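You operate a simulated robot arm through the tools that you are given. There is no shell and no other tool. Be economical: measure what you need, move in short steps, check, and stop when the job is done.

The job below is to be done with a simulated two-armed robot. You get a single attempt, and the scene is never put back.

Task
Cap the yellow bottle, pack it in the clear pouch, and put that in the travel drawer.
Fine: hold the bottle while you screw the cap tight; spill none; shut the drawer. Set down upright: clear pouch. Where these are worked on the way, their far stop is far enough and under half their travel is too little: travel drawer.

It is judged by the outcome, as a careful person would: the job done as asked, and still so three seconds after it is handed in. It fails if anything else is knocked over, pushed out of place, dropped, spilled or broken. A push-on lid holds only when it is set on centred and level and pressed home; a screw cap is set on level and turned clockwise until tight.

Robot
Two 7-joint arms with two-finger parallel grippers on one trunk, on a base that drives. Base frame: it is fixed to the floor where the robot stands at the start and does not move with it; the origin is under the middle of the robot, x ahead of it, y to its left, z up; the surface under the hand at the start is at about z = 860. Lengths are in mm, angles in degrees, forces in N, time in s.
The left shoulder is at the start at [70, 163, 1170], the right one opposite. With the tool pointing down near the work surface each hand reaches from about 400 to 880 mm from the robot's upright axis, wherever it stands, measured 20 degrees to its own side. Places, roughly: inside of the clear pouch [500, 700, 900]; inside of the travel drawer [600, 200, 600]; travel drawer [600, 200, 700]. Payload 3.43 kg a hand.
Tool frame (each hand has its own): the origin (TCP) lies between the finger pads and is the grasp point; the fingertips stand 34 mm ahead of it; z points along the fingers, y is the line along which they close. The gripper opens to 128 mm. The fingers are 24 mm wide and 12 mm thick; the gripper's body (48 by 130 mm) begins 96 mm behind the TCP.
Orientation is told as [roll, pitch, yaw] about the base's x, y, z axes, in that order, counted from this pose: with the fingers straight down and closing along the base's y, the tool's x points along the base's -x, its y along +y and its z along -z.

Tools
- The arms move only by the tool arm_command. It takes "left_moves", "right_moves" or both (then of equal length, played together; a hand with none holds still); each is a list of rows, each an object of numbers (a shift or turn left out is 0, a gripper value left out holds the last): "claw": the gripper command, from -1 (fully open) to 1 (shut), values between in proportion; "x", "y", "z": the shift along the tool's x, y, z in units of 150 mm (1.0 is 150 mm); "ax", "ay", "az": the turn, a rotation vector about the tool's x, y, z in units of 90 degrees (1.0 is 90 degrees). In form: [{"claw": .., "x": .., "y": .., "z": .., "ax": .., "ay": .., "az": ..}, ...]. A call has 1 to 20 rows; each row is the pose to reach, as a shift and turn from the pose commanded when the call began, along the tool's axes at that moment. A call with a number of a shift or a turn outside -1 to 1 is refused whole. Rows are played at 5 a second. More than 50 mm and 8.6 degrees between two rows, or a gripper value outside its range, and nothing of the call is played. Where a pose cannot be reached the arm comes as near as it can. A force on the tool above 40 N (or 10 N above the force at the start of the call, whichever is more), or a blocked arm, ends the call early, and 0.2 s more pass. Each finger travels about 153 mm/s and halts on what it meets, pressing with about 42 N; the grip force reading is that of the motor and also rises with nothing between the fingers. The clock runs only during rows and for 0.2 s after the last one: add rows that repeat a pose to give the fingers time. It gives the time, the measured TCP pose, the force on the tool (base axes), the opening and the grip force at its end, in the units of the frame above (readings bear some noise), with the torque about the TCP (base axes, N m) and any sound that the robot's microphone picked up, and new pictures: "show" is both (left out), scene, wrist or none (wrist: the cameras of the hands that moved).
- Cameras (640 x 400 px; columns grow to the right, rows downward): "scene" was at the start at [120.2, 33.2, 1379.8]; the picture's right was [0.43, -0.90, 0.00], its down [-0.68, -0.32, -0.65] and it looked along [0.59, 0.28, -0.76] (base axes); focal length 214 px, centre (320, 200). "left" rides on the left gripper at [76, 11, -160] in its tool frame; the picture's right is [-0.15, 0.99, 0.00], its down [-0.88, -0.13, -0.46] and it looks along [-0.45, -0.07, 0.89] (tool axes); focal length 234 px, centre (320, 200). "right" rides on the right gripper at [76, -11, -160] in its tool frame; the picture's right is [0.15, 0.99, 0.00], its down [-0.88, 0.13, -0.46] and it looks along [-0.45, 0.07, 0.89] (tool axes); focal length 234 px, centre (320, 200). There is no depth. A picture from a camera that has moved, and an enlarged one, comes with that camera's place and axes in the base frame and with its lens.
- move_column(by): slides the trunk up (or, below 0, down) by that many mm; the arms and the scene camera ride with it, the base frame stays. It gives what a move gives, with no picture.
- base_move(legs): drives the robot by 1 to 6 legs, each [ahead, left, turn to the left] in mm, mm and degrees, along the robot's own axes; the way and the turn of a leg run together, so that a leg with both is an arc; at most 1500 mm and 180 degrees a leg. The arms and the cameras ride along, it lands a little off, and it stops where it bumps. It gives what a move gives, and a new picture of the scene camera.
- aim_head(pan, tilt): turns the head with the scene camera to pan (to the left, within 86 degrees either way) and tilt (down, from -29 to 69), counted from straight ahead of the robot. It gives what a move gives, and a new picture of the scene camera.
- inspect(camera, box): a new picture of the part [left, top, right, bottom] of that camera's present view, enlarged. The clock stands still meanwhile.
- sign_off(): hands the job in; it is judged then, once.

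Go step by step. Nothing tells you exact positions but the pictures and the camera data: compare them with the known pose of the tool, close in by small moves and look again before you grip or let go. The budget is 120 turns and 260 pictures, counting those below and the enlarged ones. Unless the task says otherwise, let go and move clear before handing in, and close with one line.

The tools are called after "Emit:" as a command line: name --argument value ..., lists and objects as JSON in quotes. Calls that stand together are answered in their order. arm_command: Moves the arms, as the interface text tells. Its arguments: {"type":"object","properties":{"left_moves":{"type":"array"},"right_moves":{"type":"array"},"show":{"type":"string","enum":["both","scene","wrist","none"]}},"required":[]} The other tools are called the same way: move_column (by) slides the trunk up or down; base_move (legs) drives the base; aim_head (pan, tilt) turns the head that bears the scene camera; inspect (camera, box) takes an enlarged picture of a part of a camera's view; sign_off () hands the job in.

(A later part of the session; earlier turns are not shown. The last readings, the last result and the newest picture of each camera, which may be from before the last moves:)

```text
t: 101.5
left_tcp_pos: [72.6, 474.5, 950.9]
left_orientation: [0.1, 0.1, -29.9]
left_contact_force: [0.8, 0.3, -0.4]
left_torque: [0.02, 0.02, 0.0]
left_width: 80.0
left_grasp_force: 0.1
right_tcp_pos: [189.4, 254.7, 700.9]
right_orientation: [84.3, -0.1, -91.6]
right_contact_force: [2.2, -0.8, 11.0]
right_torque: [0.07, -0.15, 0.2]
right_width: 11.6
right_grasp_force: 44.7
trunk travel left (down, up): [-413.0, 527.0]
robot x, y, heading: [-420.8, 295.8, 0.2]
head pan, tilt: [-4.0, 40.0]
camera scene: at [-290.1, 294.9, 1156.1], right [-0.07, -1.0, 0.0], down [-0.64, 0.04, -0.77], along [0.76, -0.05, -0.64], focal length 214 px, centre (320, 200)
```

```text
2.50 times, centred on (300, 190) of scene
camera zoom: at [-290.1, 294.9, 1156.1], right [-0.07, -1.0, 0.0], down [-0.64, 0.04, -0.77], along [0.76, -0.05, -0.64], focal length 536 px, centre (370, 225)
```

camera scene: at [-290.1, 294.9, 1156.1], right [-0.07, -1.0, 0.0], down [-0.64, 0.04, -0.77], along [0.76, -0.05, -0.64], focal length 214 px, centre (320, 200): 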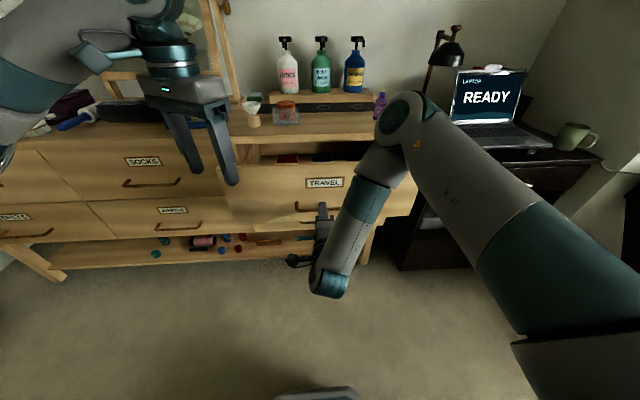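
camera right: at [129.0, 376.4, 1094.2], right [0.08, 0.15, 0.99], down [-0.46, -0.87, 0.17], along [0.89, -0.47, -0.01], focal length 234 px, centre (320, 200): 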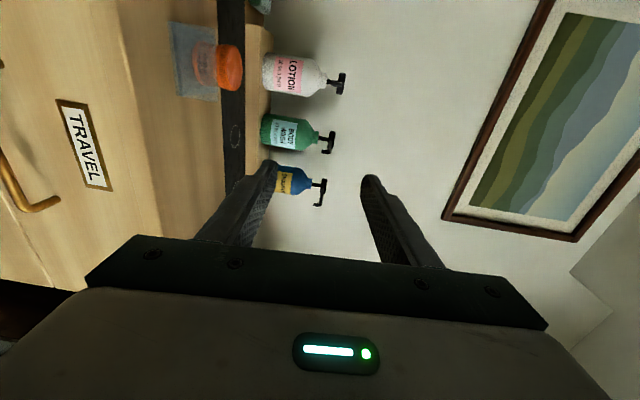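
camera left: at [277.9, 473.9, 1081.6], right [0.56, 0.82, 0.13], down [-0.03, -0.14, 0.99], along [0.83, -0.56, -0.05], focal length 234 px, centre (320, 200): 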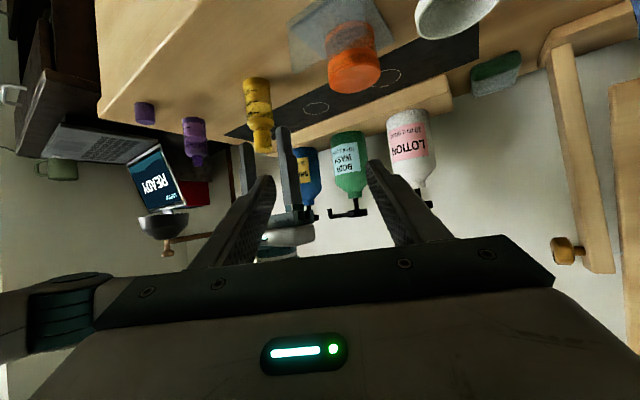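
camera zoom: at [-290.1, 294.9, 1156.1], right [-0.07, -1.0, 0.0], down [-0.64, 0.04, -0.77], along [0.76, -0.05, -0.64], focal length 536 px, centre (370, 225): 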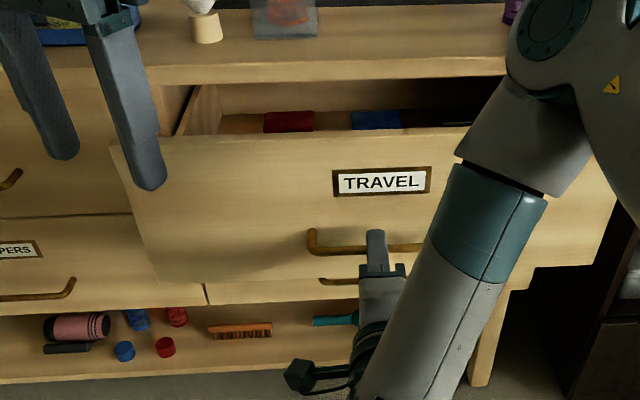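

The drawer hit its far stop after ~168 mm; there are red and blue things inside. I release the handle, back off, and raise the trunk to look in.

Emit:
arm_command --right_moves '[{"claw": 0.6}, {"claw": 0.2}, {"claw": 0.2}]' --show "none"

Emit:
base_move --legs '[[-90, 0, 0]]'

Emit:
move_column --by 500

Emit:
aim_head --pan 0 --tilt 52

Emit:
inspect --camera "scene" --box '[240, 80, 440, 240]'

```text
t: 102.3
left_tcp_pos: [72.4, 475.6, 949.6]
left_orientation: [-0.1, 0.1, -29.9]
left_contact_force: [-0.8, 0.4, 0.3]
left_torque: [0.0, -0.02, 0.03]
left_width: 80.1
left_grasp_force: 0.0
right_tcp_pos: [189.5, 255.3, 699.8]
right_orientation: [84.0, -0.2, -91.5]
right_contact_force: [-0.7, -0.1, 0.0]
right_torque: [0.02, 0.0, 0.02]
right_width: 51.2
right_grasp_force: 0.1
trunk travel left (down, up): [-413.0, 527.0]
robot x, y, heading: [-425.7, 304.2, 0.2]
head pan, tilt: [-4.0, 40.0]
```

```text
t: 103.0
left_tcp_pos: [72.2, 475.8, 948.7]
left_orientation: [0.0, 0.3, -29.9]
left_contact_force: [0.3, 0.1, -0.1]
left_torque: [-0.03, 0.01, -0.01]
left_width: 79.9
left_grasp_force: 0.1
right_tcp_pos: [189.6, 254.4, 700.0]
right_orientation: [84.2, -0.1, -91.6]
right_contact_force: [-0.8, -0.5, -1.2]
right_torque: [0.01, -0.01, 0.0]
right_width: 51.4
right_grasp_force: 0.0
trunk travel left (down, up): [-413.0, 527.0]
robot x, y, heading: [-424.1, 302.7, 0.0]
head pan, tilt: [-4.0, 40.0]
stopped in leg 1: the robot was blocked; the commanded pose is now the measured one
camera scene: at [-289.3, 294.9, 1155.8], right [-0.07, -1.0, 0.0], down [-0.64, 0.04, -0.77], along [0.76, -0.05, -0.64], focal length 214 px, centre (320, 200)
```

scene: 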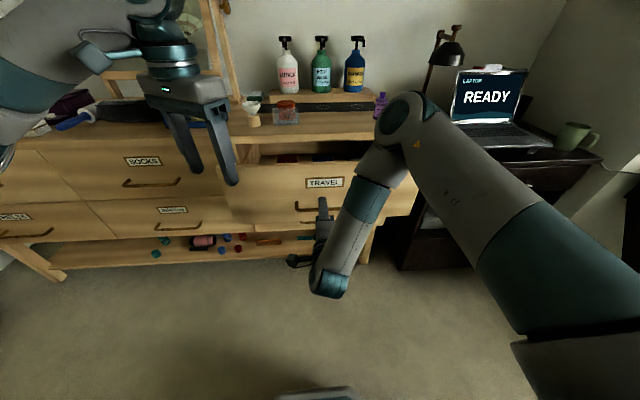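

```text
refused: 500 is not a number from -400 to 400
```

```text
t: 103.7
left_tcp_pos: [72.7, 474.6, 950.0]
left_orientation: [0.0, 0.2, -29.9]
left_contact_force: [0.0, -0.3, -0.3]
left_torque: [0.04, -0.01, -0.04]
left_width: 80.0
left_grasp_force: 0.0
right_tcp_pos: [189.8, 253.9, 699.5]
right_orientation: [84.1, -0.2, -91.5]
right_contact_force: [0.1, -0.7, 0.7]
right_torque: [0.0, 0.0, -0.01]
right_width: 51.3
right_grasp_force: 0.0
trunk travel left (down, up): [-413.0, 527.0]
robot x, y, heading: [-425.4, 297.7, 0.2]
head pan, tilt: [0.0, 52.0]
camera scene: at [-299.0, 300.8, 1139.0], right [0.0, -1.0, 0.0], down [-0.79, 0.0, -0.62], along [0.62, 0.0, -0.79], focal length 214 px, centre (320, 200)
```

scene: 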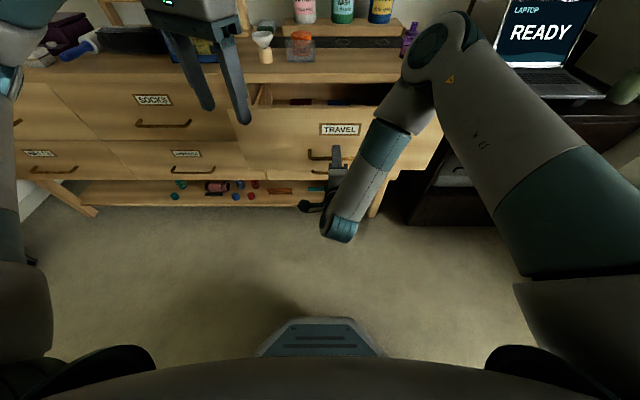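

```text
2.50 times, centred on (340, 160) of scene
camera zoom: at [-299.0, 300.8, 1139.0], right [0.0, -1.0, 0.0], down [-0.79, 0.0, -0.62], along [0.62, 0.0, -0.79], focal length 536 px, centre (270, 300)
```

zoom: 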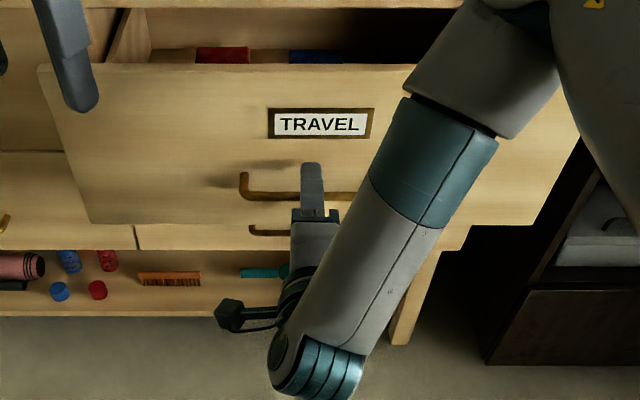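

It was the robot's base that was blocked from behind, not the drawer's stop. I regrip the bar and pull further with the arm.

Emit:
arm_command --right_moves '[{"claw": 0.6}, {"claw": 1}, {"claw": 1}, {"z": -0.1}, {"z": -0.2}, {"z": -0.3}, {"z": -0.4}, {"z": -0.5}, {"z": -0.6}, {"z": -0.7}, {"z": -0.7}]' --show "scene"

```text
t: 105.1
left_tcp_pos: [73.8, 473.8, 949.6]
left_orientation: [0.0, 0.2, -30.0]
left_contact_force: [-0.4, 0.6, 0.1]
left_torque: [0.0, -0.05, -0.04]
left_width: 80.1
left_grasp_force: 0.0
right_tcp_pos: [152.2, 255.4, 701.6]
right_orientation: [82.7, -0.7, -92.0]
right_contact_force: [0.1, -5.7, -13.9]
right_torque: [0.82, 0.17, 0.43]
right_width: 11.8
right_grasp_force: 45.2
right hand out of reach, approached as far as the arm can: row 6, 7
trunk travel left (down, up): [-413.0, 527.0]
robot x, y, heading: [-423.8, 298.9, 0.0]
head pan, tilt: [0.0, 52.0]
stopped in row 7 (right hand): the force on the tool passed its limit at 45 N (the readings are from after the stop); the commanded pose is now the measured one
camera scene: at [-298.5, 299.9, 1138.8], right [0.0, -1.0, 0.0], down [-0.79, 0.0, -0.61], along [0.61, 0.0, -0.79], focal length 214 px, centre (320, 200)
```

scene: 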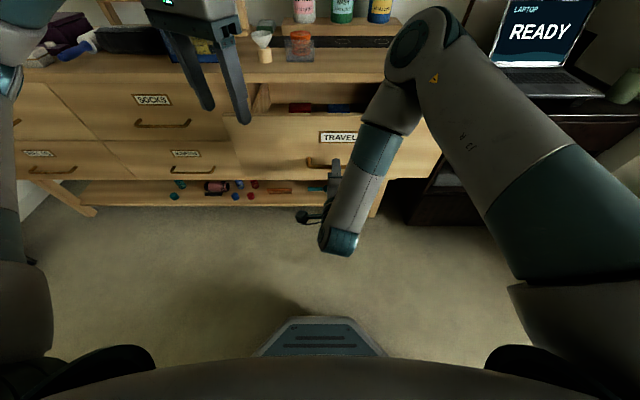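

The arm is at its near limit (drawer open ~205 mm). To get free of the bar I ride it back in 70 mm with the base, release, and back away; then I'll pull from the top edge of the drawer front with a vertical hand.

Emit:
base_move --legs '[[70, 0, 0]]'

Emit:
arm_command --right_moves '[{"claw": 0.6}, {"claw": 0.2}, {"claw": 0.2}]' --show "none"

Emit:
base_move --legs '[[-70, 0, 0]]'

Emit:
inspect --camera "right" --box '[100, 0, 500, 250]'

```text
t: 106.2
left_tcp_pos: [147.1, 473.4, 948.1]
left_orientation: [0.0, 0.4, -30.0]
left_contact_force: [0.2, -0.3, -0.6]
left_torque: [0.02, -0.01, -0.03]
left_width: 79.8
left_grasp_force: 0.0
right_tcp_pos: [223.8, 254.6, 703.1]
right_orientation: [83.0, -0.7, -92.0]
right_contact_force: [-1.7, -7.2, -23.1]
right_torque: [0.49, 0.39, -0.45]
right_width: 11.6
right_grasp_force: 44.8
trunk travel left (down, up): [-413.0, 527.0]
robot x, y, heading: [-350.9, 300.2, 0.1]
head pan, tilt: [0.0, 52.0]
camera scene: at [-225.2, 299.5, 1138.5], right [0.0, -1.0, 0.0], down [-0.79, 0.0, -0.61], along [0.61, 0.0, -0.79], focal length 214 px, centre (320, 200)
```

scene: 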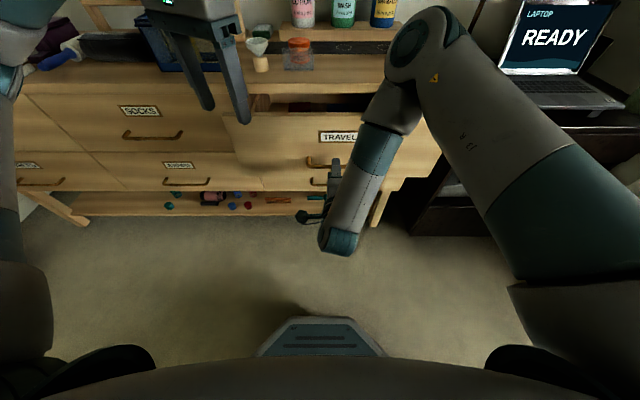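

```text
t: 107.0
left_tcp_pos: [143.8, 474.2, 949.4]
left_orientation: [0.0, 0.2, -30.0]
left_contact_force: [-0.3, 1.1, -0.7]
left_torque: [0.0, 0.04, 0.01]
left_width: 79.8
left_grasp_force: 0.1
right_tcp_pos: [222.3, 255.6, 702.8]
right_orientation: [82.9, -0.6, -92.0]
right_contact_force: [-0.5, -0.3, 0.6]
right_torque: [0.01, 0.01, 0.02]
right_width: 51.1
right_grasp_force: 0.2
trunk travel left (down, up): [-413.0, 527.0]
robot x, y, heading: [-358.2, 302.0, 0.1]
head pan, tilt: [0.0, 52.0]
```

```text
t: 108.0
left_tcp_pos: [71.9, 473.6, 951.4]
left_orientation: [0.1, 0.1, -30.0]
left_contact_force: [-0.7, -0.2, -0.5]
left_torque: [0.0, -0.04, 0.01]
left_width: 80.0
left_grasp_force: 0.1
right_tcp_pos: [151.7, 254.6, 704.7]
right_orientation: [83.2, -0.8, -92.0]
right_contact_force: [0.5, -0.6, 0.4]
right_torque: [0.02, 0.06, 0.01]
right_width: 51.1
right_grasp_force: 0.0
trunk travel left (down, up): [-413.0, 527.0]
robot x, y, heading: [-424.0, 300.5, 0.0]
head pan, tilt: [0.0, 52.0]
camera scene: at [-300.2, 300.2, 1139.3], right [0.0, -1.0, 0.0], down [-0.79, 0.0, -0.62], along [0.62, 0.0, -0.79], focal length 214 px, centre (320, 200)
```

scene: 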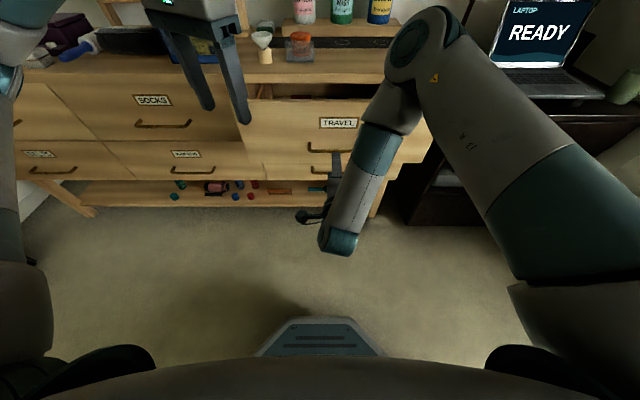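

```text
1.60 times, centred on (300, 125) of right
camera zoom: at [-6.3, 336.2, 711.2], right [0.12, 0.15, 0.98], down [-0.47, -0.86, 0.2], along [0.88, -0.48, -0.03], focal length 375 px, centre (352, 320)
```

zoom: 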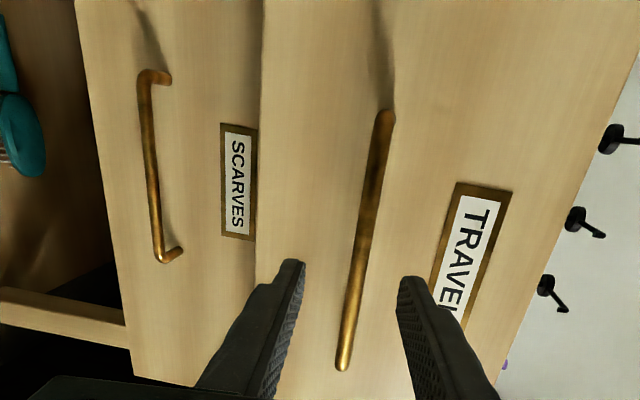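

Free of the bar. Raise the trunk 400 mm, look in, and turn the right hand vertical again.

Emit:
move_column --by 400

Emit:
arm_command --right_moves '[{"ax": 0.09}, {"ax": 0.18}, {"ax": 0.27}, {"ax": 0.36}, {"ax": 0.45}, {"ax": 0.54}, {"ax": 0.63}, {"ax": 0.72}, {"ax": 0.81}, {"ax": 0.88}, {"ax": 0.924}, {"ax": 0.924}]' --show "both"

Emit:
inspect --camera "scene" --box '[240, 60, 440, 220]'

```text
t: 111.8
left_tcp_pos: [74.0, 474.2, 1350.5]
left_orientation: [0.0, 0.1, -30.0]
left_contact_force: [-0.4, 0.1, 0.4]
left_torque: [-0.01, 0.02, 0.03]
left_width: 79.8
left_grasp_force: 0.0
right_tcp_pos: [152.2, 255.6, 1103.7]
right_orientation: [83.0, -0.6, -92.1]
right_contact_force: [-0.2, -0.3, 0.0]
right_torque: [-0.03, -0.02, 0.04]
right_width: 51.2
right_grasp_force: 0.0
trunk travel left (down, up): [-813.0, 127.0]
robot x, y, heading: [-422.4, 300.4, 0.1]
head pan, tilt: [0.0, 52.0]
```

```text
t: 114.4
left_tcp_pos: [74.3, 473.2, 1350.2]
left_orientation: [0.1, 0.1, -30.1]
left_contact_force: [0.7, -0.7, -0.7]
left_torque: [0.03, -0.02, 0.02]
left_width: 80.1
left_grasp_force: 0.0
right_tcp_pos: [152.1, 256.3, 1103.6]
right_orientation: [-0.2, -0.7, -92.0]
right_contact_force: [0.5, 0.1, 0.5]
right_torque: [-0.03, 0.0, -0.02]
right_width: 51.2
right_grasp_force: 0.0
trunk travel left (down, up): [-813.0, 127.0]
robot x, y, heading: [-422.2, 299.1, 0.1]
head pan, tilt: [0.0, 52.0]
camera scene: at [-298.4, 300.1, 1539.0], right [0.0, -1.0, 0.0], down [-0.79, 0.0, -0.62], along [0.62, 0.0, -0.79], focal length 214 px, centre (320, 200)
camera right: at [144.3, 332.5, 1261.6], right [0.99, 0.11, -0.01], down [0.1, -0.88, 0.47], along [0.05, -0.46, -0.88], focal length 234 px, centre (320, 200)
```

scene: 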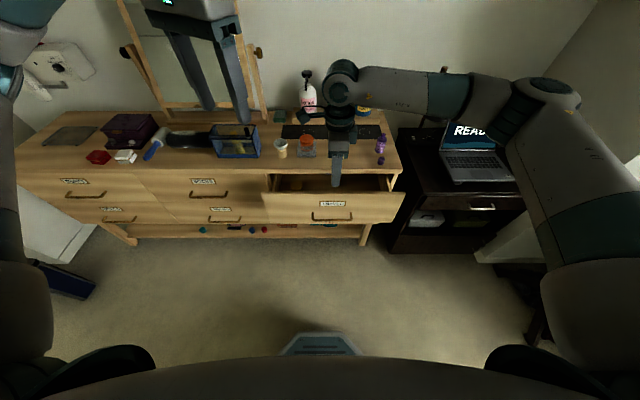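
right: 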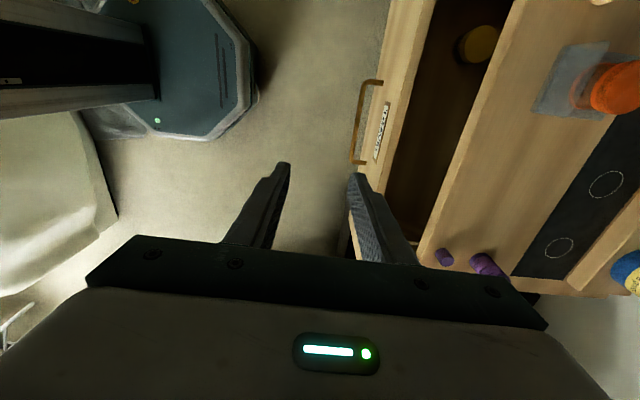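

```text
2.50 times, centred on (340, 140) of scene
camera zoom: at [-298.4, 300.1, 1539.0], right [0.0, -1.0, 0.0], down [-0.79, 0.0, -0.62], along [0.62, 0.0, -0.79], focal length 536 px, centre (270, 350)
```

zoom: 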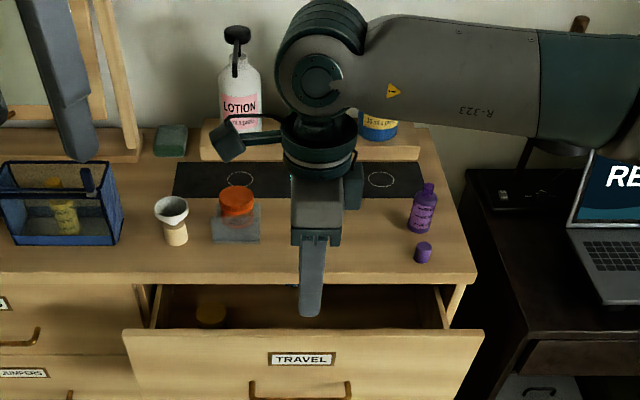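

The drawer is open ~135 mm and a brown round thing lies at its left front. I move the right hand forward over the drawer's front panel and lower the trunk.

Emit:
arm_command --right_moves '[{"y": 0.2, "claw": 0.0}, {"y": 0.4}, {"y": 0.6}, {"y": 0.8}, {"y": 0.8}]' --show "none"

Emit:
move_column --by -170

Emit:
inspect --camera "right" --box '[0, 0, 640, 400]'

Emit:
inspect --camera "right" --box '[220, 40, 420, 200]'

```text
t: 115.6
left_tcp_pos: [73.5, 473.9, 1350.4]
left_orientation: [0.1, 0.1, -30.0]
left_contact_force: [-0.9, 0.1, 0.4]
left_torque: [-0.01, -0.01, 0.03]
left_width: 80.2
left_grasp_force: 0.0
right_tcp_pos: [272.9, 248.9, 1103.1]
right_orientation: [-0.1, -0.7, -92.0]
right_contact_force: [0.0, -0.4, 0.0]
right_torque: [0.01, -0.04, -0.02]
right_width: 64.1
right_grasp_force: 0.1
trunk travel left (down, up): [-813.0, 127.0]
robot x, y, heading: [-423.0, 302.5, 0.2]
head pan, tilt: [0.0, 52.0]
```

```text
t: 117.5
left_tcp_pos: [74.5, 474.1, 1180.4]
left_orientation: [0.0, 0.1, -30.0]
left_contact_force: [0.0, 0.0, -0.5]
left_torque: [0.01, 0.0, 0.0]
left_width: 80.2
left_grasp_force: 0.0
right_tcp_pos: [272.1, 248.7, 933.2]
right_orientation: [-0.1, -0.7, -91.9]
right_contact_force: [0.2, 0.6, -0.6]
right_torque: [-0.01, -0.03, -0.01]
right_width: 63.9
right_grasp_force: 0.1
trunk travel left (down, up): [-643.0, 297.0]
robot x, y, heading: [-422.7, 301.6, 0.3]
head pan, tilt: [0.0, 52.0]
```

```text
1.00 times, centred on (320, 200) of right (not enlarged: the box is as wide or as high as the picture)
camera zoom: at [263.2, 326.1, 1091.1], right [0.99, 0.11, 0.0], down [0.1, -0.88, 0.47], along [0.05, -0.46, -0.88], focal length 234 px, centre (320, 200)
```

zoom: 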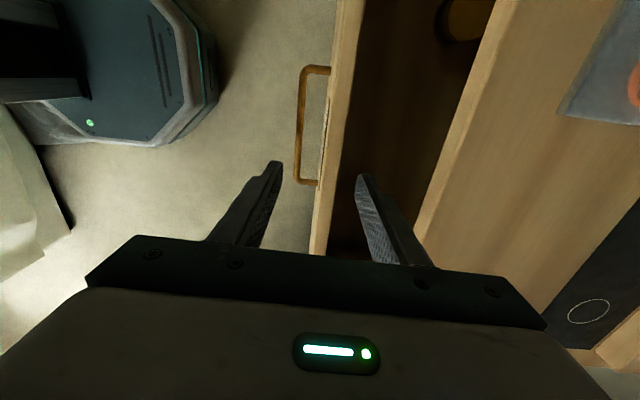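

```text
2.50 times, centred on (320, 120) of right
camera zoom: at [263.2, 326.1, 1091.1], right [0.99, 0.11, 0.0], down [0.1, -0.88, 0.47], along [0.05, -0.46, -0.88], focal length 585 px, centre (320, 400)
```

zoom: 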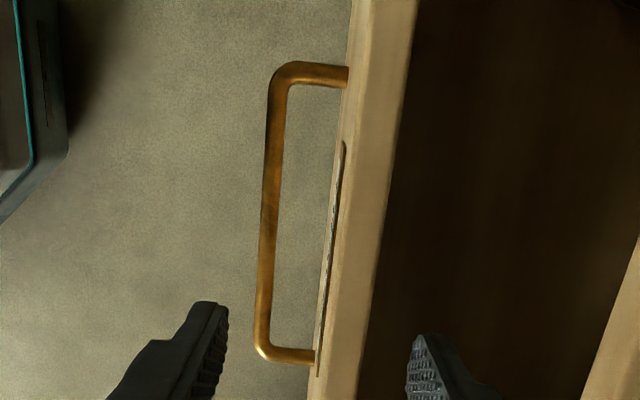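

The open fingers straddle the front panel (top edge x≈288). I shift 13 mm ahead, lower over it and grip.

Emit:
arm_command --right_moves '[{"y": 0.087, "z": 0.0}, {"y": 0.087, "z": 0.25}, {"y": 0.087, "z": 0.5}, {"y": 0.087, "z": 0.68}, {"y": 0.087, "z": 0.68, "claw": 0.3}, {"y": 0.087, "z": 0.68, "claw": 0.6}, {"y": 0.087, "z": 0.68, "claw": 1}, {"y": 0.087, "z": 0.68, "claw": 1}]' --show "scene"

```text
t: 119.3
left_tcp_pos: [73.4, 474.8, 1179.0]
left_orientation: [0.1, 0.0, -30.0]
left_contact_force: [0.7, 0.6, 0.5]
left_torque: [0.0, -0.02, 0.01]
left_width: 79.7
left_grasp_force: 0.1
right_tcp_pos: [283.8, 247.8, 828.8]
right_orientation: [-0.2, -0.8, -91.8]
right_contact_force: [-0.4, -0.5, -1.9]
right_torque: [-0.21, -0.88, 1.36]
right_width: 18.6
right_grasp_force: 45.3
trunk travel left (down, up): [-643.0, 297.0]
robot x, y, heading: [-421.5, 300.6, -0.0]
head pan, tilt: [0.0, 52.0]
camera scene: at [-298.3, 300.1, 1369.0], right [0.0, -1.0, 0.0], down [-0.79, 0.0, -0.62], along [0.62, 0.0, -0.79], focal length 214 px, centre (320, 200)
```

scene: 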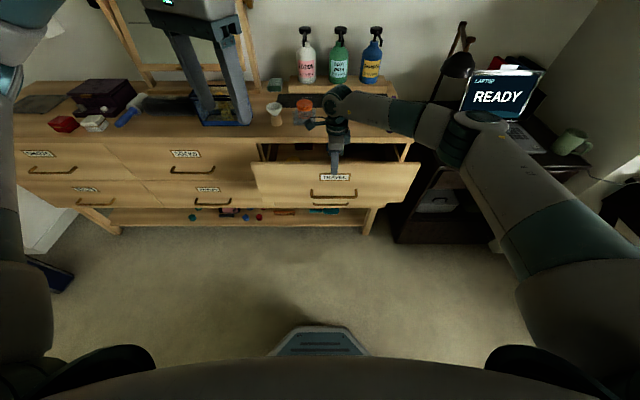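

Panel gripped. Pull with the arm up to 150 mm.

Emit:
arm_command --right_moves '[{"y": -0.12}, {"y": -0.24}, {"y": -0.36}, {"y": -0.48}, {"y": -0.6}, {"y": -0.72}, {"y": -0.84}, {"y": -0.96}, {"y": -1.0}]' --show "scene"

```text
t: 121.3
left_tcp_pos: [76.3, 471.2, 1179.2]
left_orientation: [0.2, 0.2, -30.1]
left_contact_force: [0.2, 0.4, 0.7]
left_torque: [-0.01, 0.01, 0.01]
left_width: 80.0
left_grasp_force: 0.1
right_tcp_pos: [133.3, 249.3, 828.7]
right_orientation: [-0.3, -0.9, -92.1]
right_contact_force: [1.1, -20.4, -28.6]
right_torque: [-0.91, -1.83, 1.09]
right_width: 18.7
right_grasp_force: 44.8
trunk travel left (down, up): [-643.0, 297.0]
robot x, y, heading: [-424.9, 302.8, -0.0]
head pan, tilt: [0.0, 52.0]
camera scene: at [-295.7, 297.2, 1368.6], right [0.0, -1.0, 0.0], down [-0.79, 0.0, -0.61], along [0.61, 0.0, -0.79], focal length 214 px, centre (320, 200)
```

scene: 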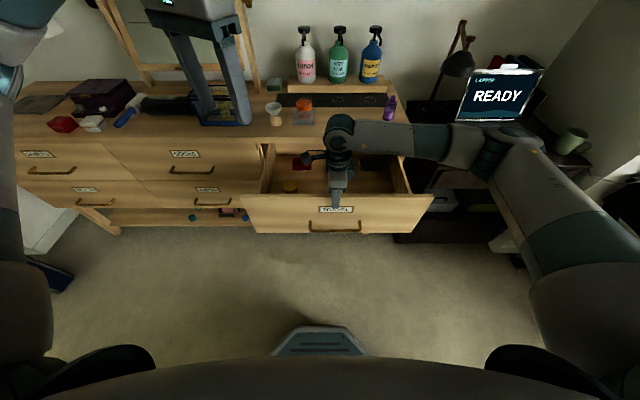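

Open ~285 mm and still free; I pull a little more to be well past half, then release upward.

Emit:
arm_command --right_moves '[{"y": -0.1}, {"y": -0.2}, {"y": -0.3}, {"y": -0.3}]' --show "none"

Emit:
arm_command --right_moves '[{"claw": 0.6}, {"claw": 0.2}, {"claw": 0.0}, {"z": -0.3}, {"z": -0.6}, {"z": -0.9}, {"z": -1.0}]' --show "wrist"

Emit:
inspect --camera "scene" --box '[220, 120, 460, 260]'

```text
t: 122.3
left_tcp_pos: [75.9, 470.9, 1179.2]
left_orientation: [0.2, 0.3, -30.1]
left_contact_force: [-0.9, 0.4, 0.7]
left_torque: [-0.02, 0.0, -0.01]
left_width: 80.0
left_grasp_force: 0.0
right_tcp_pos: [87.8, 248.0, 828.8]
right_orientation: [-0.3, -0.9, -92.0]
right_contact_force: [-2.0, -30.7, -26.8]
right_torque: [-0.09, -1.66, 1.14]
right_width: 18.9
right_grasp_force: 45.5
trunk travel left (down, up): [-643.0, 297.0]
robot x, y, heading: [-422.8, 301.3, 0.1]
head pan, tilt: [0.0, 52.0]
```

```text
t: 123.9
left_tcp_pos: [73.1, 473.4, 1180.8]
left_orientation: [0.1, 0.1, -30.0]
left_contact_force: [-0.1, 0.1, -0.1]
left_torque: [0.01, -0.01, -0.02]
left_width: 80.0
left_grasp_force: 0.0
right_tcp_pos: [89.0, 254.3, 981.4]
right_orientation: [-0.2, -0.7, -92.0]
right_contact_force: [-0.6, 0.2, 0.5]
right_torque: [0.02, 0.01, 0.04]
right_width: 64.1
right_grasp_force: 0.0
trunk travel left (down, up): [-643.0, 297.0]
robot x, y, heading: [-419.3, 296.6, -0.3]
head pan, tilt: [0.0, 52.0]
camera right: at [82.2, 331.9, 1139.0], right [0.99, 0.11, -0.01], down [0.1, -0.88, 0.47], along [0.05, -0.46, -0.88], focal length 234 px, centre (320, 200)
```

right: 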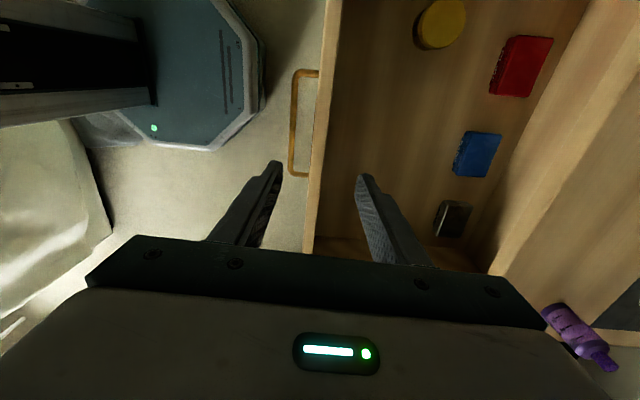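

```text
2.67 times, centred on (340, 190) of scene
camera zoom: at [-298.3, 299.9, 1369.0], right [0.0, -1.0, 0.0], down [-0.79, 0.0, -0.62], along [0.62, 0.0, -0.79], focal length 572 px, centre (267, 227)
```

zoom: 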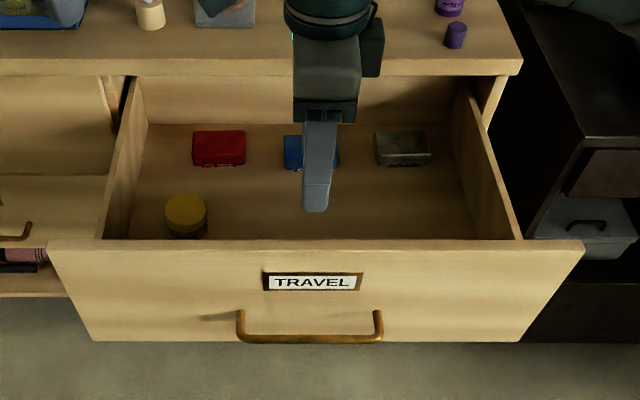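

The drawer is open ~330 mm; free floor lies around [235,170] (yellow tub at y≈425, boxes at x≥385). Now to fetch the pouch: raise the trunk, drive left and ahead.

Emit:
move_column --by 120

Emit:
base_move --legs '[[0, 470, 0], [200, 0, 0]]'

```text
t: 125.4
left_tcp_pos: [74.2, 474.9, 1299.7]
left_orientation: [0.1, 0.3, -30.1]
left_contact_force: [0.3, 0.3, -0.5]
left_torque: [0.01, 0.01, 0.01]
left_width: 80.5
left_grasp_force: 0.2
right_tcp_pos: [89.4, 254.7, 1100.2]
right_orientation: [-0.2, -0.7, -92.0]
right_contact_force: [0.2, 0.3, 0.5]
right_torque: [0.02, 0.01, 0.0]
right_width: 64.0
right_grasp_force: 0.0
trunk travel left (down, up): [-763.0, 177.0]
robot x, y, heading: [-421.4, 301.3, 0.0]
head pan, tilt: [0.0, 52.0]
```

```text
t: 129.4
left_tcp_pos: [270.9, 942.9, 1300.7]
left_orientation: [0.1, 0.2, -30.1]
left_contact_force: [-0.6, -0.5, 0.5]
left_torque: [0.03, -0.02, 0.01]
left_width: 80.1
left_grasp_force: 0.1
right_tcp_pos: [285.7, 723.2, 1100.8]
right_orientation: [-0.1, -0.7, -92.0]
right_contact_force: [-0.8, -0.2, 0.7]
right_torque: [-0.03, -0.02, -0.02]
right_width: 64.1
right_grasp_force: 0.1
trunk travel left (down, up): [-763.0, 177.0]
robot x, y, heading: [-224.2, 769.2, 0.2]
head pan, tilt: [0.0, 52.0]
camera scene: at [-102.4, 769.0, 1489.2], right [0.0, -1.0, 0.0], down [-0.79, 0.0, -0.62], along [0.62, 0.0, -0.79], focal length 214 px, centre (320, 200)
```

scene: 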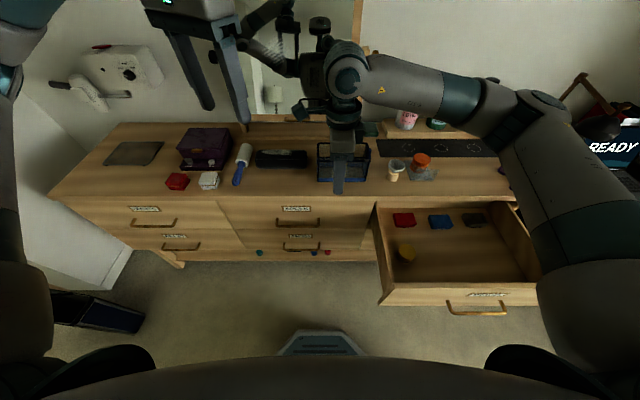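

Now I move the right hand forward over the pouch, fingers fully open and levelled.

Emit:
arm_command --right_moves '[{"y": 0.25, "x": -0.06, "ay": 0.0078, "az": -0.022, "claw": -1}, {"y": 0.5, "x": -0.12, "ay": 0.0078, "az": -0.022, "claw": -1}, {"y": 0.75, "x": -0.2, "ay": 0.0078, "az": -0.022}, {"y": 1.0, "x": -0.26, "ay": 0.0078, "az": -0.022}]' --show "none"

Emit:
arm_command --right_moves '[{"y": 0.2}, {"y": 0.4}, {"y": 0.55}, {"y": 0.55}]' --show "wrist"

Emit:
inspect --camera "right" --box '[200, 40, 440, 240]'

```text
t: 130.4
left_tcp_pos: [271.8, 943.9, 1300.3]
left_orientation: [0.1, 0.0, -30.1]
left_contact_force: [-1.0, 0.1, 0.1]
left_torque: [-0.01, -0.01, 0.01]
left_width: 80.0
left_grasp_force: 0.1
right_tcp_pos: [436.9, 680.0, 1100.8]
right_orientation: [-0.1, 0.0, -90.0]
right_contact_force: [0.9, -1.0, -0.1]
right_torque: [0.0, 0.0, -0.01]
right_width: 127.8
right_grasp_force: 0.0
trunk travel left (down, up): [-763.0, 177.0]
robot x, y, heading: [-227.7, 769.6, 0.2]
head pan, tilt: [0.0, 52.0]
```

```text
t: 131.4
left_tcp_pos: [271.4, 942.8, 1298.9]
left_orientation: [0.1, 0.1, -30.0]
left_contact_force: [-0.1, -0.1, 0.4]
left_torque: [0.01, 0.02, 0.03]
left_width: 80.1
left_grasp_force: 0.0
right_tcp_pos: [518.4, 680.9, 1099.8]
right_orientation: [0.0, 0.0, -90.1]
right_contact_force: [1.3, 0.1, -0.5]
right_torque: [0.01, -0.01, -0.02]
right_width: 128.1
right_grasp_force: 0.1
trunk travel left (down, up): [-763.0, 177.0]
robot x, y, heading: [-223.0, 764.3, 0.0]
head pan, tilt: [0.0, 52.0]
camera right: at [507.8, 755.6, 1259.7], right [0.99, 0.15, 0.0], down [0.13, -0.88, 0.46], along [0.06, -0.45, -0.89], focal length 234 px, centre (320, 200)
```

right: 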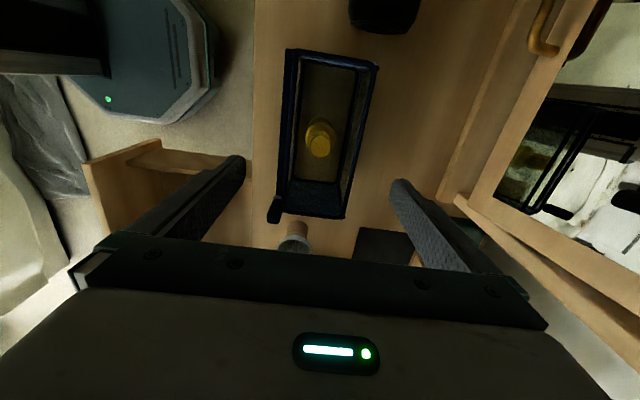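

```text
2.00 times, centred on (320, 140) of right
camera zoom: at [507.8, 755.6, 1259.7], right [0.99, 0.15, 0.0], down [0.13, -0.88, 0.46], along [0.06, -0.45, -0.89], focal length 468 px, centre (320, 320)
```

zoom: 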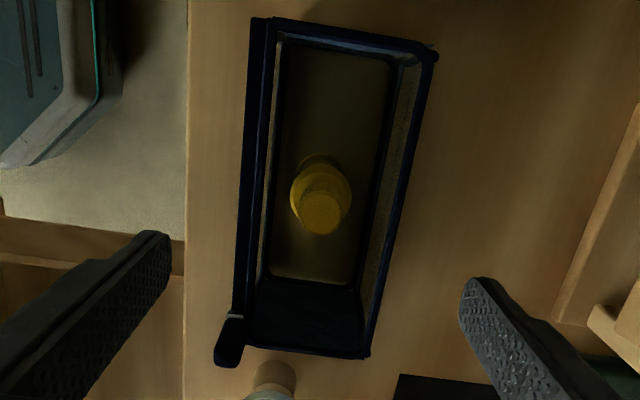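

Pouch centre ≈[519,686], 93 mm wide. I lower the open fingers to either side of its long walls, and check.

Emit:
arm_command --right_moves '[{"x": 0.027, "y": 0.004, "z": 0.2}, {"x": 0.027, "y": 0.004, "z": 0.4}, {"x": 0.027, "y": 0.004, "z": 0.55}, {"x": 0.027, "y": 0.004, "z": 0.68}, {"x": 0.027, "y": 0.004, "z": 0.68}]' --show "wrist"

Emit:
inspect --camera "scene" --box '[270, 90, 420, 210]'

```text
t: 132.6
left_tcp_pos: [271.3, 941.7, 1301.0]
left_orientation: [0.1, 0.1, -30.1]
left_contact_force: [0.4, -0.4, 1.1]
left_torque: [-0.01, -0.02, 0.01]
left_width: 79.9
left_grasp_force: 0.1
right_tcp_pos: [519.7, 681.6, 999.5]
right_orientation: [-0.1, 0.0, -90.2]
right_contact_force: [-0.2, 0.1, 0.2]
right_torque: [0.0, 0.0, 0.0]
right_width: 127.9
right_grasp_force: 0.1
trunk travel left (down, up): [-763.0, 177.0]
robot x, y, heading: [-227.7, 767.1, 0.2]
head pan, tilt: [0.0, 52.0]
camera right: at [508.7, 756.8, 1158.4], right [0.99, 0.15, 0.0], down [0.13, -0.88, 0.46], along [0.06, -0.45, -0.89], focal length 234 px, centre (320, 200)
```

right: 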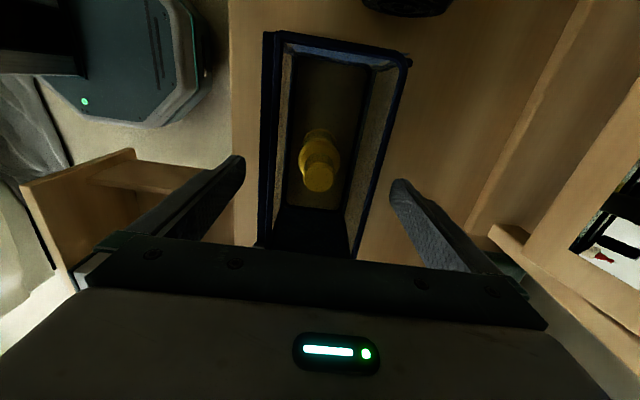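

```text
3.33 times, centred on (345, 150) of scene
camera zoom: at [-100.9, 769.2, 1489.0], right [0.0, -1.0, 0.0], down [-0.79, 0.0, -0.62], along [0.62, 0.0, -0.79], focal length 715 px, centre (237, 367)
```

zoom: 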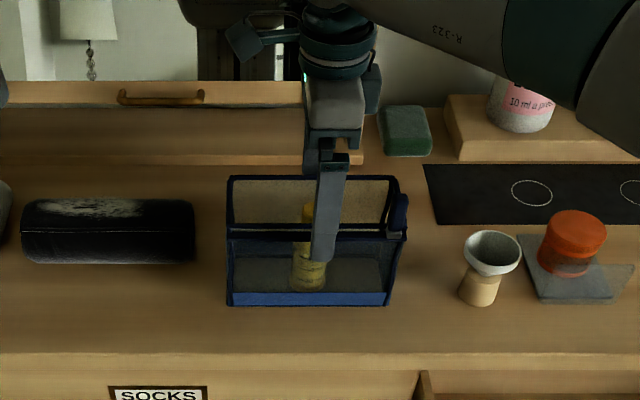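

Both fingers are outside the walls. Lower 33 mm more and close gently.

Emit:
arm_command --right_moves '[{"x": 0.02, "z": 0.1}, {"x": 0.02, "z": 0.22}, {"x": 0.02, "z": 0.22, "claw": -0.8}, {"x": 0.02, "z": 0.22, "claw": -0.65}, {"x": 0.02, "z": 0.22, "claw": -0.5}, {"x": 0.02, "z": 0.22, "claw": -0.45}, {"x": 0.02, "z": 0.22, "claw": -0.4}, {"x": 0.02, "z": 0.22, "claw": -0.3}]' --show "wrist"

Emit:
inspect --camera "scene" --box '[270, 90, 420, 210]'

```text
t: 134.4
left_tcp_pos: [271.6, 942.4, 1301.1]
left_orientation: [0.1, 0.1, -30.1]
left_contact_force: [0.4, -0.2, -0.5]
left_torque: [0.02, -0.02, -0.04]
left_width: 80.0
left_grasp_force: 0.1
right_tcp_pos: [520.2, 685.3, 965.1]
right_orientation: [-0.2, 0.0, -90.1]
right_contact_force: [0.1, 1.9, 0.9]
right_torque: [-0.01, -0.15, 0.02]
right_width: 95.1
right_grasp_force: 42.0
trunk travel left (down, up): [-763.0, 177.0]
robot x, y, heading: [-225.4, 772.2, -0.1]
head pan, tilt: [0.0, 52.0]
camera right: at [509.2, 760.8, 1124.6], right [0.99, 0.15, 0.0], down [0.13, -0.88, 0.46], along [0.06, -0.45, -0.89], focal length 234 px, centre (320, 200)
```

right: 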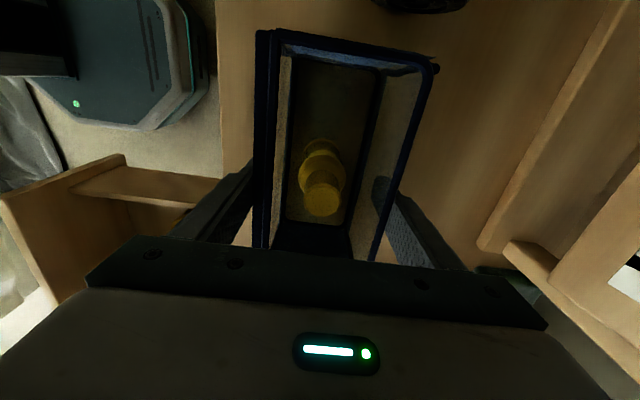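

```text
3.33 times, centred on (345, 150) of scene
camera zoom: at [-100.6, 769.2, 1489.0], right [0.0, -1.0, 0.0], down [-0.79, 0.0, -0.62], along [0.62, 0.0, -0.79], focal length 715 px, centre (237, 367)
```

zoom: 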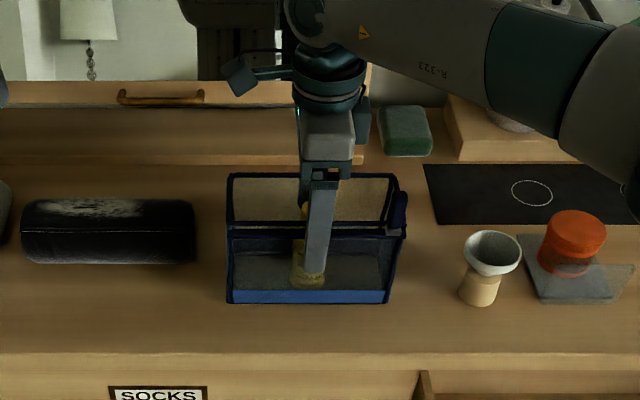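

Pouch is gripped (95 mm). Lift 75 mm and check it hangs level.

Emit:
arm_command --right_moves '[{"z": -0.05}, {"z": -0.12}, {"z": -0.2}, {"z": -0.3}, {"z": -0.4}, {"z": -0.5}, {"z": -0.5}]' --show "wrist"

Emit:
inspect --camera "scene" --box '[270, 90, 420, 210]'

```text
t: 136.0
left_tcp_pos: [271.1, 942.6, 1300.3]
left_orientation: [0.1, 0.1, -30.1]
left_contact_force: [0.7, -0.3, -0.3]
left_torque: [-0.04, 0.02, -0.01]
left_width: 80.3
left_grasp_force: 0.0
right_tcp_pos: [520.7, 685.7, 1038.8]
right_orientation: [-0.2, 0.0, -90.2]
right_contact_force: [-0.2, -0.2, -1.8]
right_torque: [0.02, 0.0, 0.02]
right_width: 94.9
right_grasp_force: 41.5
trunk travel left (down, up): [-763.0, 177.0]
robot x, y, heading: [-225.2, 768.7, 0.0]
head pan, tilt: [0.0, 52.0]
camera right: at [509.8, 761.2, 1198.8], right [0.99, 0.14, 0.0], down [0.13, -0.88, 0.46], along [0.06, -0.45, -0.89], focal length 234 px, centre (320, 200)
```

right: 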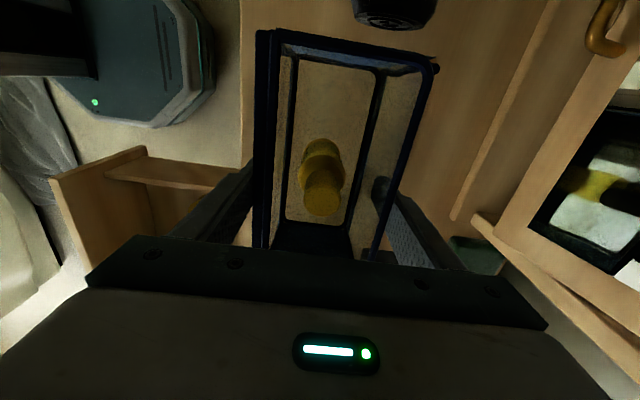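

```text
3.33 times, centred on (345, 150) of scene
camera zoom: at [-100.2, 769.1, 1488.9], right [0.0, -1.0, 0.0], down [-0.79, 0.0, -0.62], along [0.62, 0.0, -0.79], focal length 715 px, centre (237, 367)
```

zoom: 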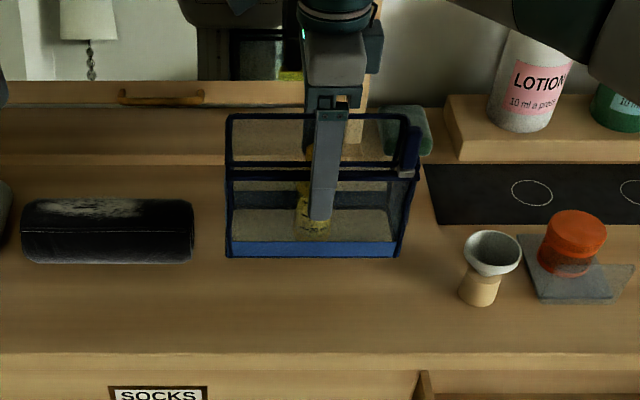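

The pouch hangs level with the bottle upright in it. Drive back 198 mm, then right 515 mm to stand before the open drawer.

Emit:
base_move --legs '[[-195, 0, 0], [0, -515, 0]]'

Emit:
inspect --camera "scene" --box '[200, 60, 460, 260]'

```text
t: 140.2
left_tcp_pos: [77.7, 426.7, 1300.2]
left_orientation: [0.0, 0.1, -29.3]
left_contact_force: [-0.4, -0.7, 0.3]
left_torque: [-0.03, 0.01, 0.0]
left_width: 80.2
left_grasp_force: 0.0
right_tcp_pos: [330.1, 173.0, 1039.6]
right_orientation: [-0.2, -0.1, -89.4]
right_contact_force: [-0.8, 0.4, -1.7]
right_torque: [-0.01, 0.02, 0.0]
right_width: 94.6
right_grasp_force: 41.6
trunk travel left (down, up): [-763.0, 177.0]
robot x, y, heading: [-415.8, 245.2, 1.0]
head pan, tilt: [0.0, 52.0]
camera scene: at [-292.6, 249.3, 1489.0], right [0.01, -1.0, 0.0], down [-0.79, -0.01, -0.62], along [0.62, 0.01, -0.79], focal length 214 px, centre (320, 200)
```

scene: 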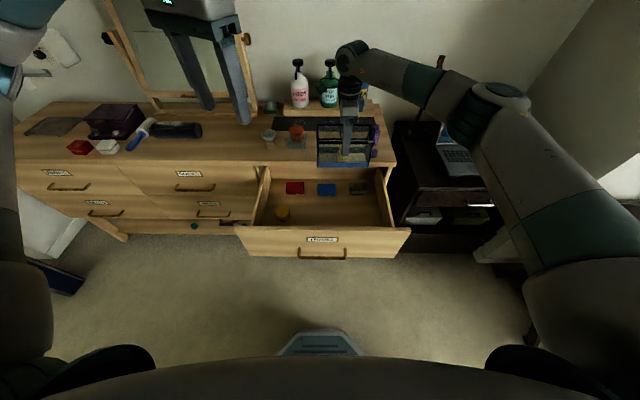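

```text
2.00 times, centred on (330, 160) of scene
camera zoom: at [-292.6, 249.3, 1489.0], right [0.01, -1.0, 0.0], down [-0.79, -0.01, -0.62], along [0.62, 0.01, -0.79], focal length 429 px, centre (300, 280)
```

zoom: 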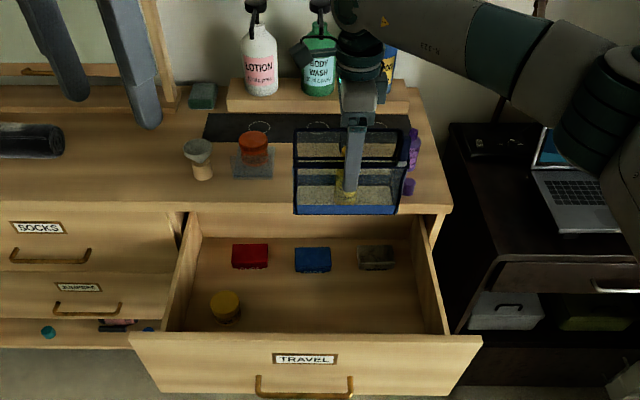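

Drawer interior spans about x 105–385 (free), y 15–490. I bring the pouch back to x≈240 over the free floor, and lower the trunk 200 mm.

Emit:
arm_command --right_moves '[{"y": -0.12}, {"y": -0.24}, {"y": -0.36}, {"y": -0.48}, {"y": -0.6}, {"y": -0.6}]' --show "none"

Emit:
move_column --by -190

Emit:
aim_head --pan -5 --tilt 58

Emit:
inspect --camera "scene" --box '[220, 40, 480, 240]'

```text
t: 141.6
left_tcp_pos: [78.3, 427.2, 1299.8]
left_orientation: [0.0, 0.1, -29.4]
left_contact_force: [0.8, 0.0, 0.6]
left_torque: [0.0, 0.01, 0.0]
left_width: 80.2
left_grasp_force: 0.1
right_tcp_pos: [238.3, 171.6, 1039.8]
right_orientation: [-0.3, 0.1, -89.4]
right_contact_force: [-0.1, -0.4, -0.8]
right_torque: [0.01, 0.0, -0.02]
right_width: 94.8
right_grasp_force: 41.7
trunk travel left (down, up): [-763.0, 177.0]
robot x, y, heading: [-419.9, 250.0, 0.9]
head pan, tilt: [0.0, 52.0]
```

```text
t: 143.7
left_tcp_pos: [77.2, 425.7, 1110.3]
left_orientation: [0.2, 0.0, -29.4]
left_contact_force: [-0.1, -0.5, 0.0]
left_torque: [0.01, -0.01, -0.02]
left_width: 80.0
left_grasp_force: 0.1
right_tcp_pos: [236.9, 173.8, 851.5]
right_orientation: [-0.1, -0.1, -89.4]
right_contact_force: [-0.1, -0.1, -1.5]
right_torque: [0.0, -0.04, 0.01]
right_width: 94.7
right_grasp_force: 42.0
trunk travel left (down, up): [-573.0, 367.0]
robot x, y, heading: [-418.9, 247.8, 0.9]
head pan, tilt: [0.0, 52.0]
```

```text
t: 144.4
left_tcp_pos: [77.2, 426.1, 1109.4]
left_orientation: [0.1, 0.1, -29.4]
left_contact_force: [0.1, -0.5, -0.2]
left_torque: [0.04, -0.04, -0.02]
left_width: 80.1
left_grasp_force: 0.0
right_tcp_pos: [237.3, 172.2, 851.9]
right_orientation: [0.0, 0.0, -89.4]
right_contact_force: [-0.6, 0.8, -1.5]
right_torque: [0.01, -0.01, 0.02]
right_width: 94.9
right_grasp_force: 41.3
trunk travel left (down, up): [-573.0, 367.0]
robot x, y, heading: [-419.4, 248.4, 0.5]
head pan, tilt: [-5.0, 58.0]
camera scene: at [-299.1, 242.5, 1291.5], right [-0.08, -1.0, 0.0], down [-0.85, 0.06, -0.53], along [0.53, -0.04, -0.85], focal length 214 px, centre (320, 200)
```

scene: 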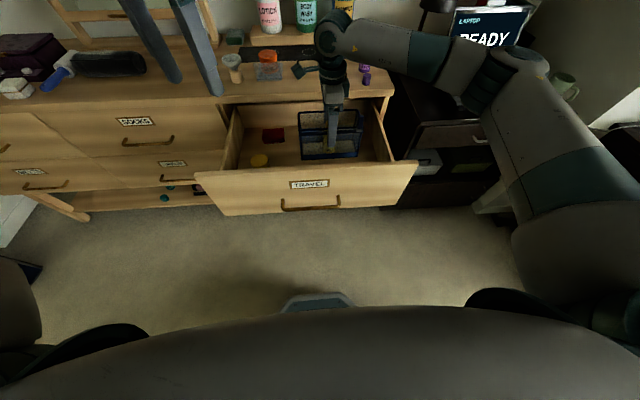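

```text
2.00 times, centred on (350, 140) of scene
camera zoom: at [-299.1, 242.5, 1291.5], right [-0.08, -1.0, 0.0], down [-0.85, 0.06, -0.53], along [0.53, -0.04, -0.85], focal length 429 px, centre (260, 320)
```

zoom: 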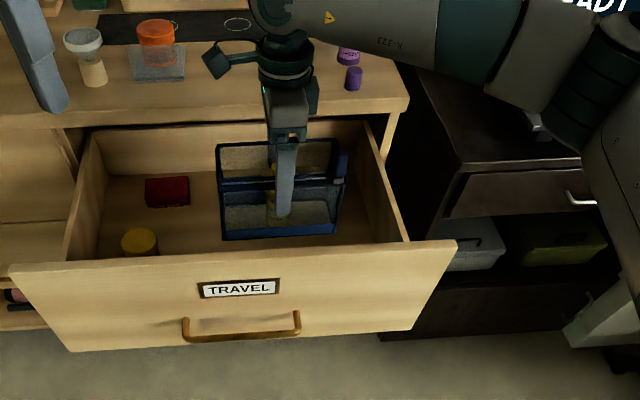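

The pouch is within the drawer walls. Lower 70 mm more with the arm and look.

Emit:
arm_command --right_moves '[{"z": 0.12}, {"z": 0.24}, {"z": 0.36}, {"z": 0.47}, {"z": 0.47}]' --show "wrist"

Emit:
inspect --camera "scene" --box '[240, 80, 420, 220]'

```text
t: 145.6
left_tcp_pos: [76.3, 427.4, 1110.3]
left_orientation: [0.1, 0.1, -29.3]
left_contact_force: [0.2, -0.3, -0.3]
left_torque: [-0.01, -0.01, 0.01]
left_width: 80.3
left_grasp_force: 0.0
right_tcp_pos: [239.5, 174.4, 780.7]
right_orientation: [-0.2, 0.0, -89.4]
right_contact_force: [0.3, 0.7, -1.8]
right_torque: [0.03, 0.03, 0.0]
right_width: 94.6
right_grasp_force: 41.9
trunk travel left (down, up): [-573.0, 367.0]
robot x, y, heading: [-417.0, 251.6, 0.7]
head pan, tilt: [-5.0, 58.0]
camera right: at [226.1, 249.0, 939.6], right [0.99, 0.16, 0.0], down [0.14, -0.88, 0.46], along [0.07, -0.45, -0.89], focal length 234 px, centre (320, 200)
```

right: 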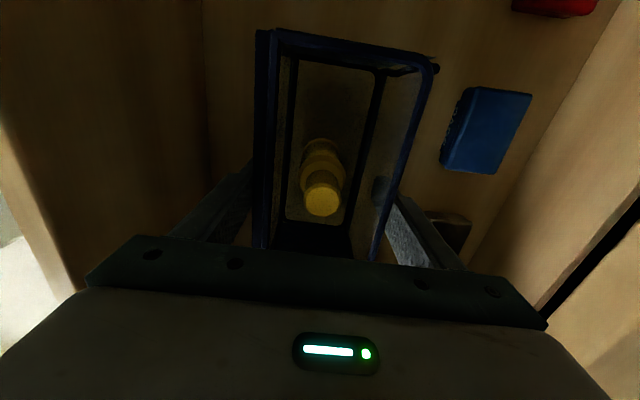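

```text
2.86 times, centred on (330, 150) of scene
camera zoom: at [-299.4, 242.6, 1291.5], right [-0.08, -1.0, 0.0], down [-0.85, 0.06, -0.53], along [0.53, -0.04, -0.85], focal length 613 px, centre (291, 343)
```

zoom: 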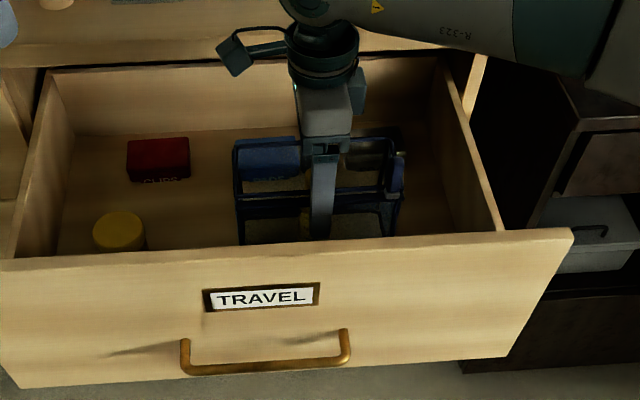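

Clear of the other things. Lower in small rows until it touches.

Emit:
arm_command --right_moves '[{"z": 0.03}, {"z": 0.05}, {"z": 0.065}, {"z": 0.08}, {"z": 0.093}, {"z": 0.1}, {"z": 0.1}]' --show "none"

```text
t: 147.2
left_tcp_pos: [77.4, 426.4, 1110.7]
left_orientation: [0.1, 0.2, -29.4]
left_contact_force: [-0.7, 0.1, -0.5]
left_torque: [-0.02, 0.02, -0.01]
left_width: 79.9
left_grasp_force: 0.0
right_tcp_pos: [236.3, 173.1, 765.8]
right_orientation: [-0.2, 0.0, -89.4]
right_contact_force: [-0.5, 0.3, -2.1]
right_torque: [0.04, 0.01, 0.04]
right_width: 94.5
right_grasp_force: 41.7
trunk travel left (down, up): [-573.0, 367.0]
robot x, y, heading: [-417.8, 243.8, 1.0]
head pan, tilt: [-5.0, 58.0]
```

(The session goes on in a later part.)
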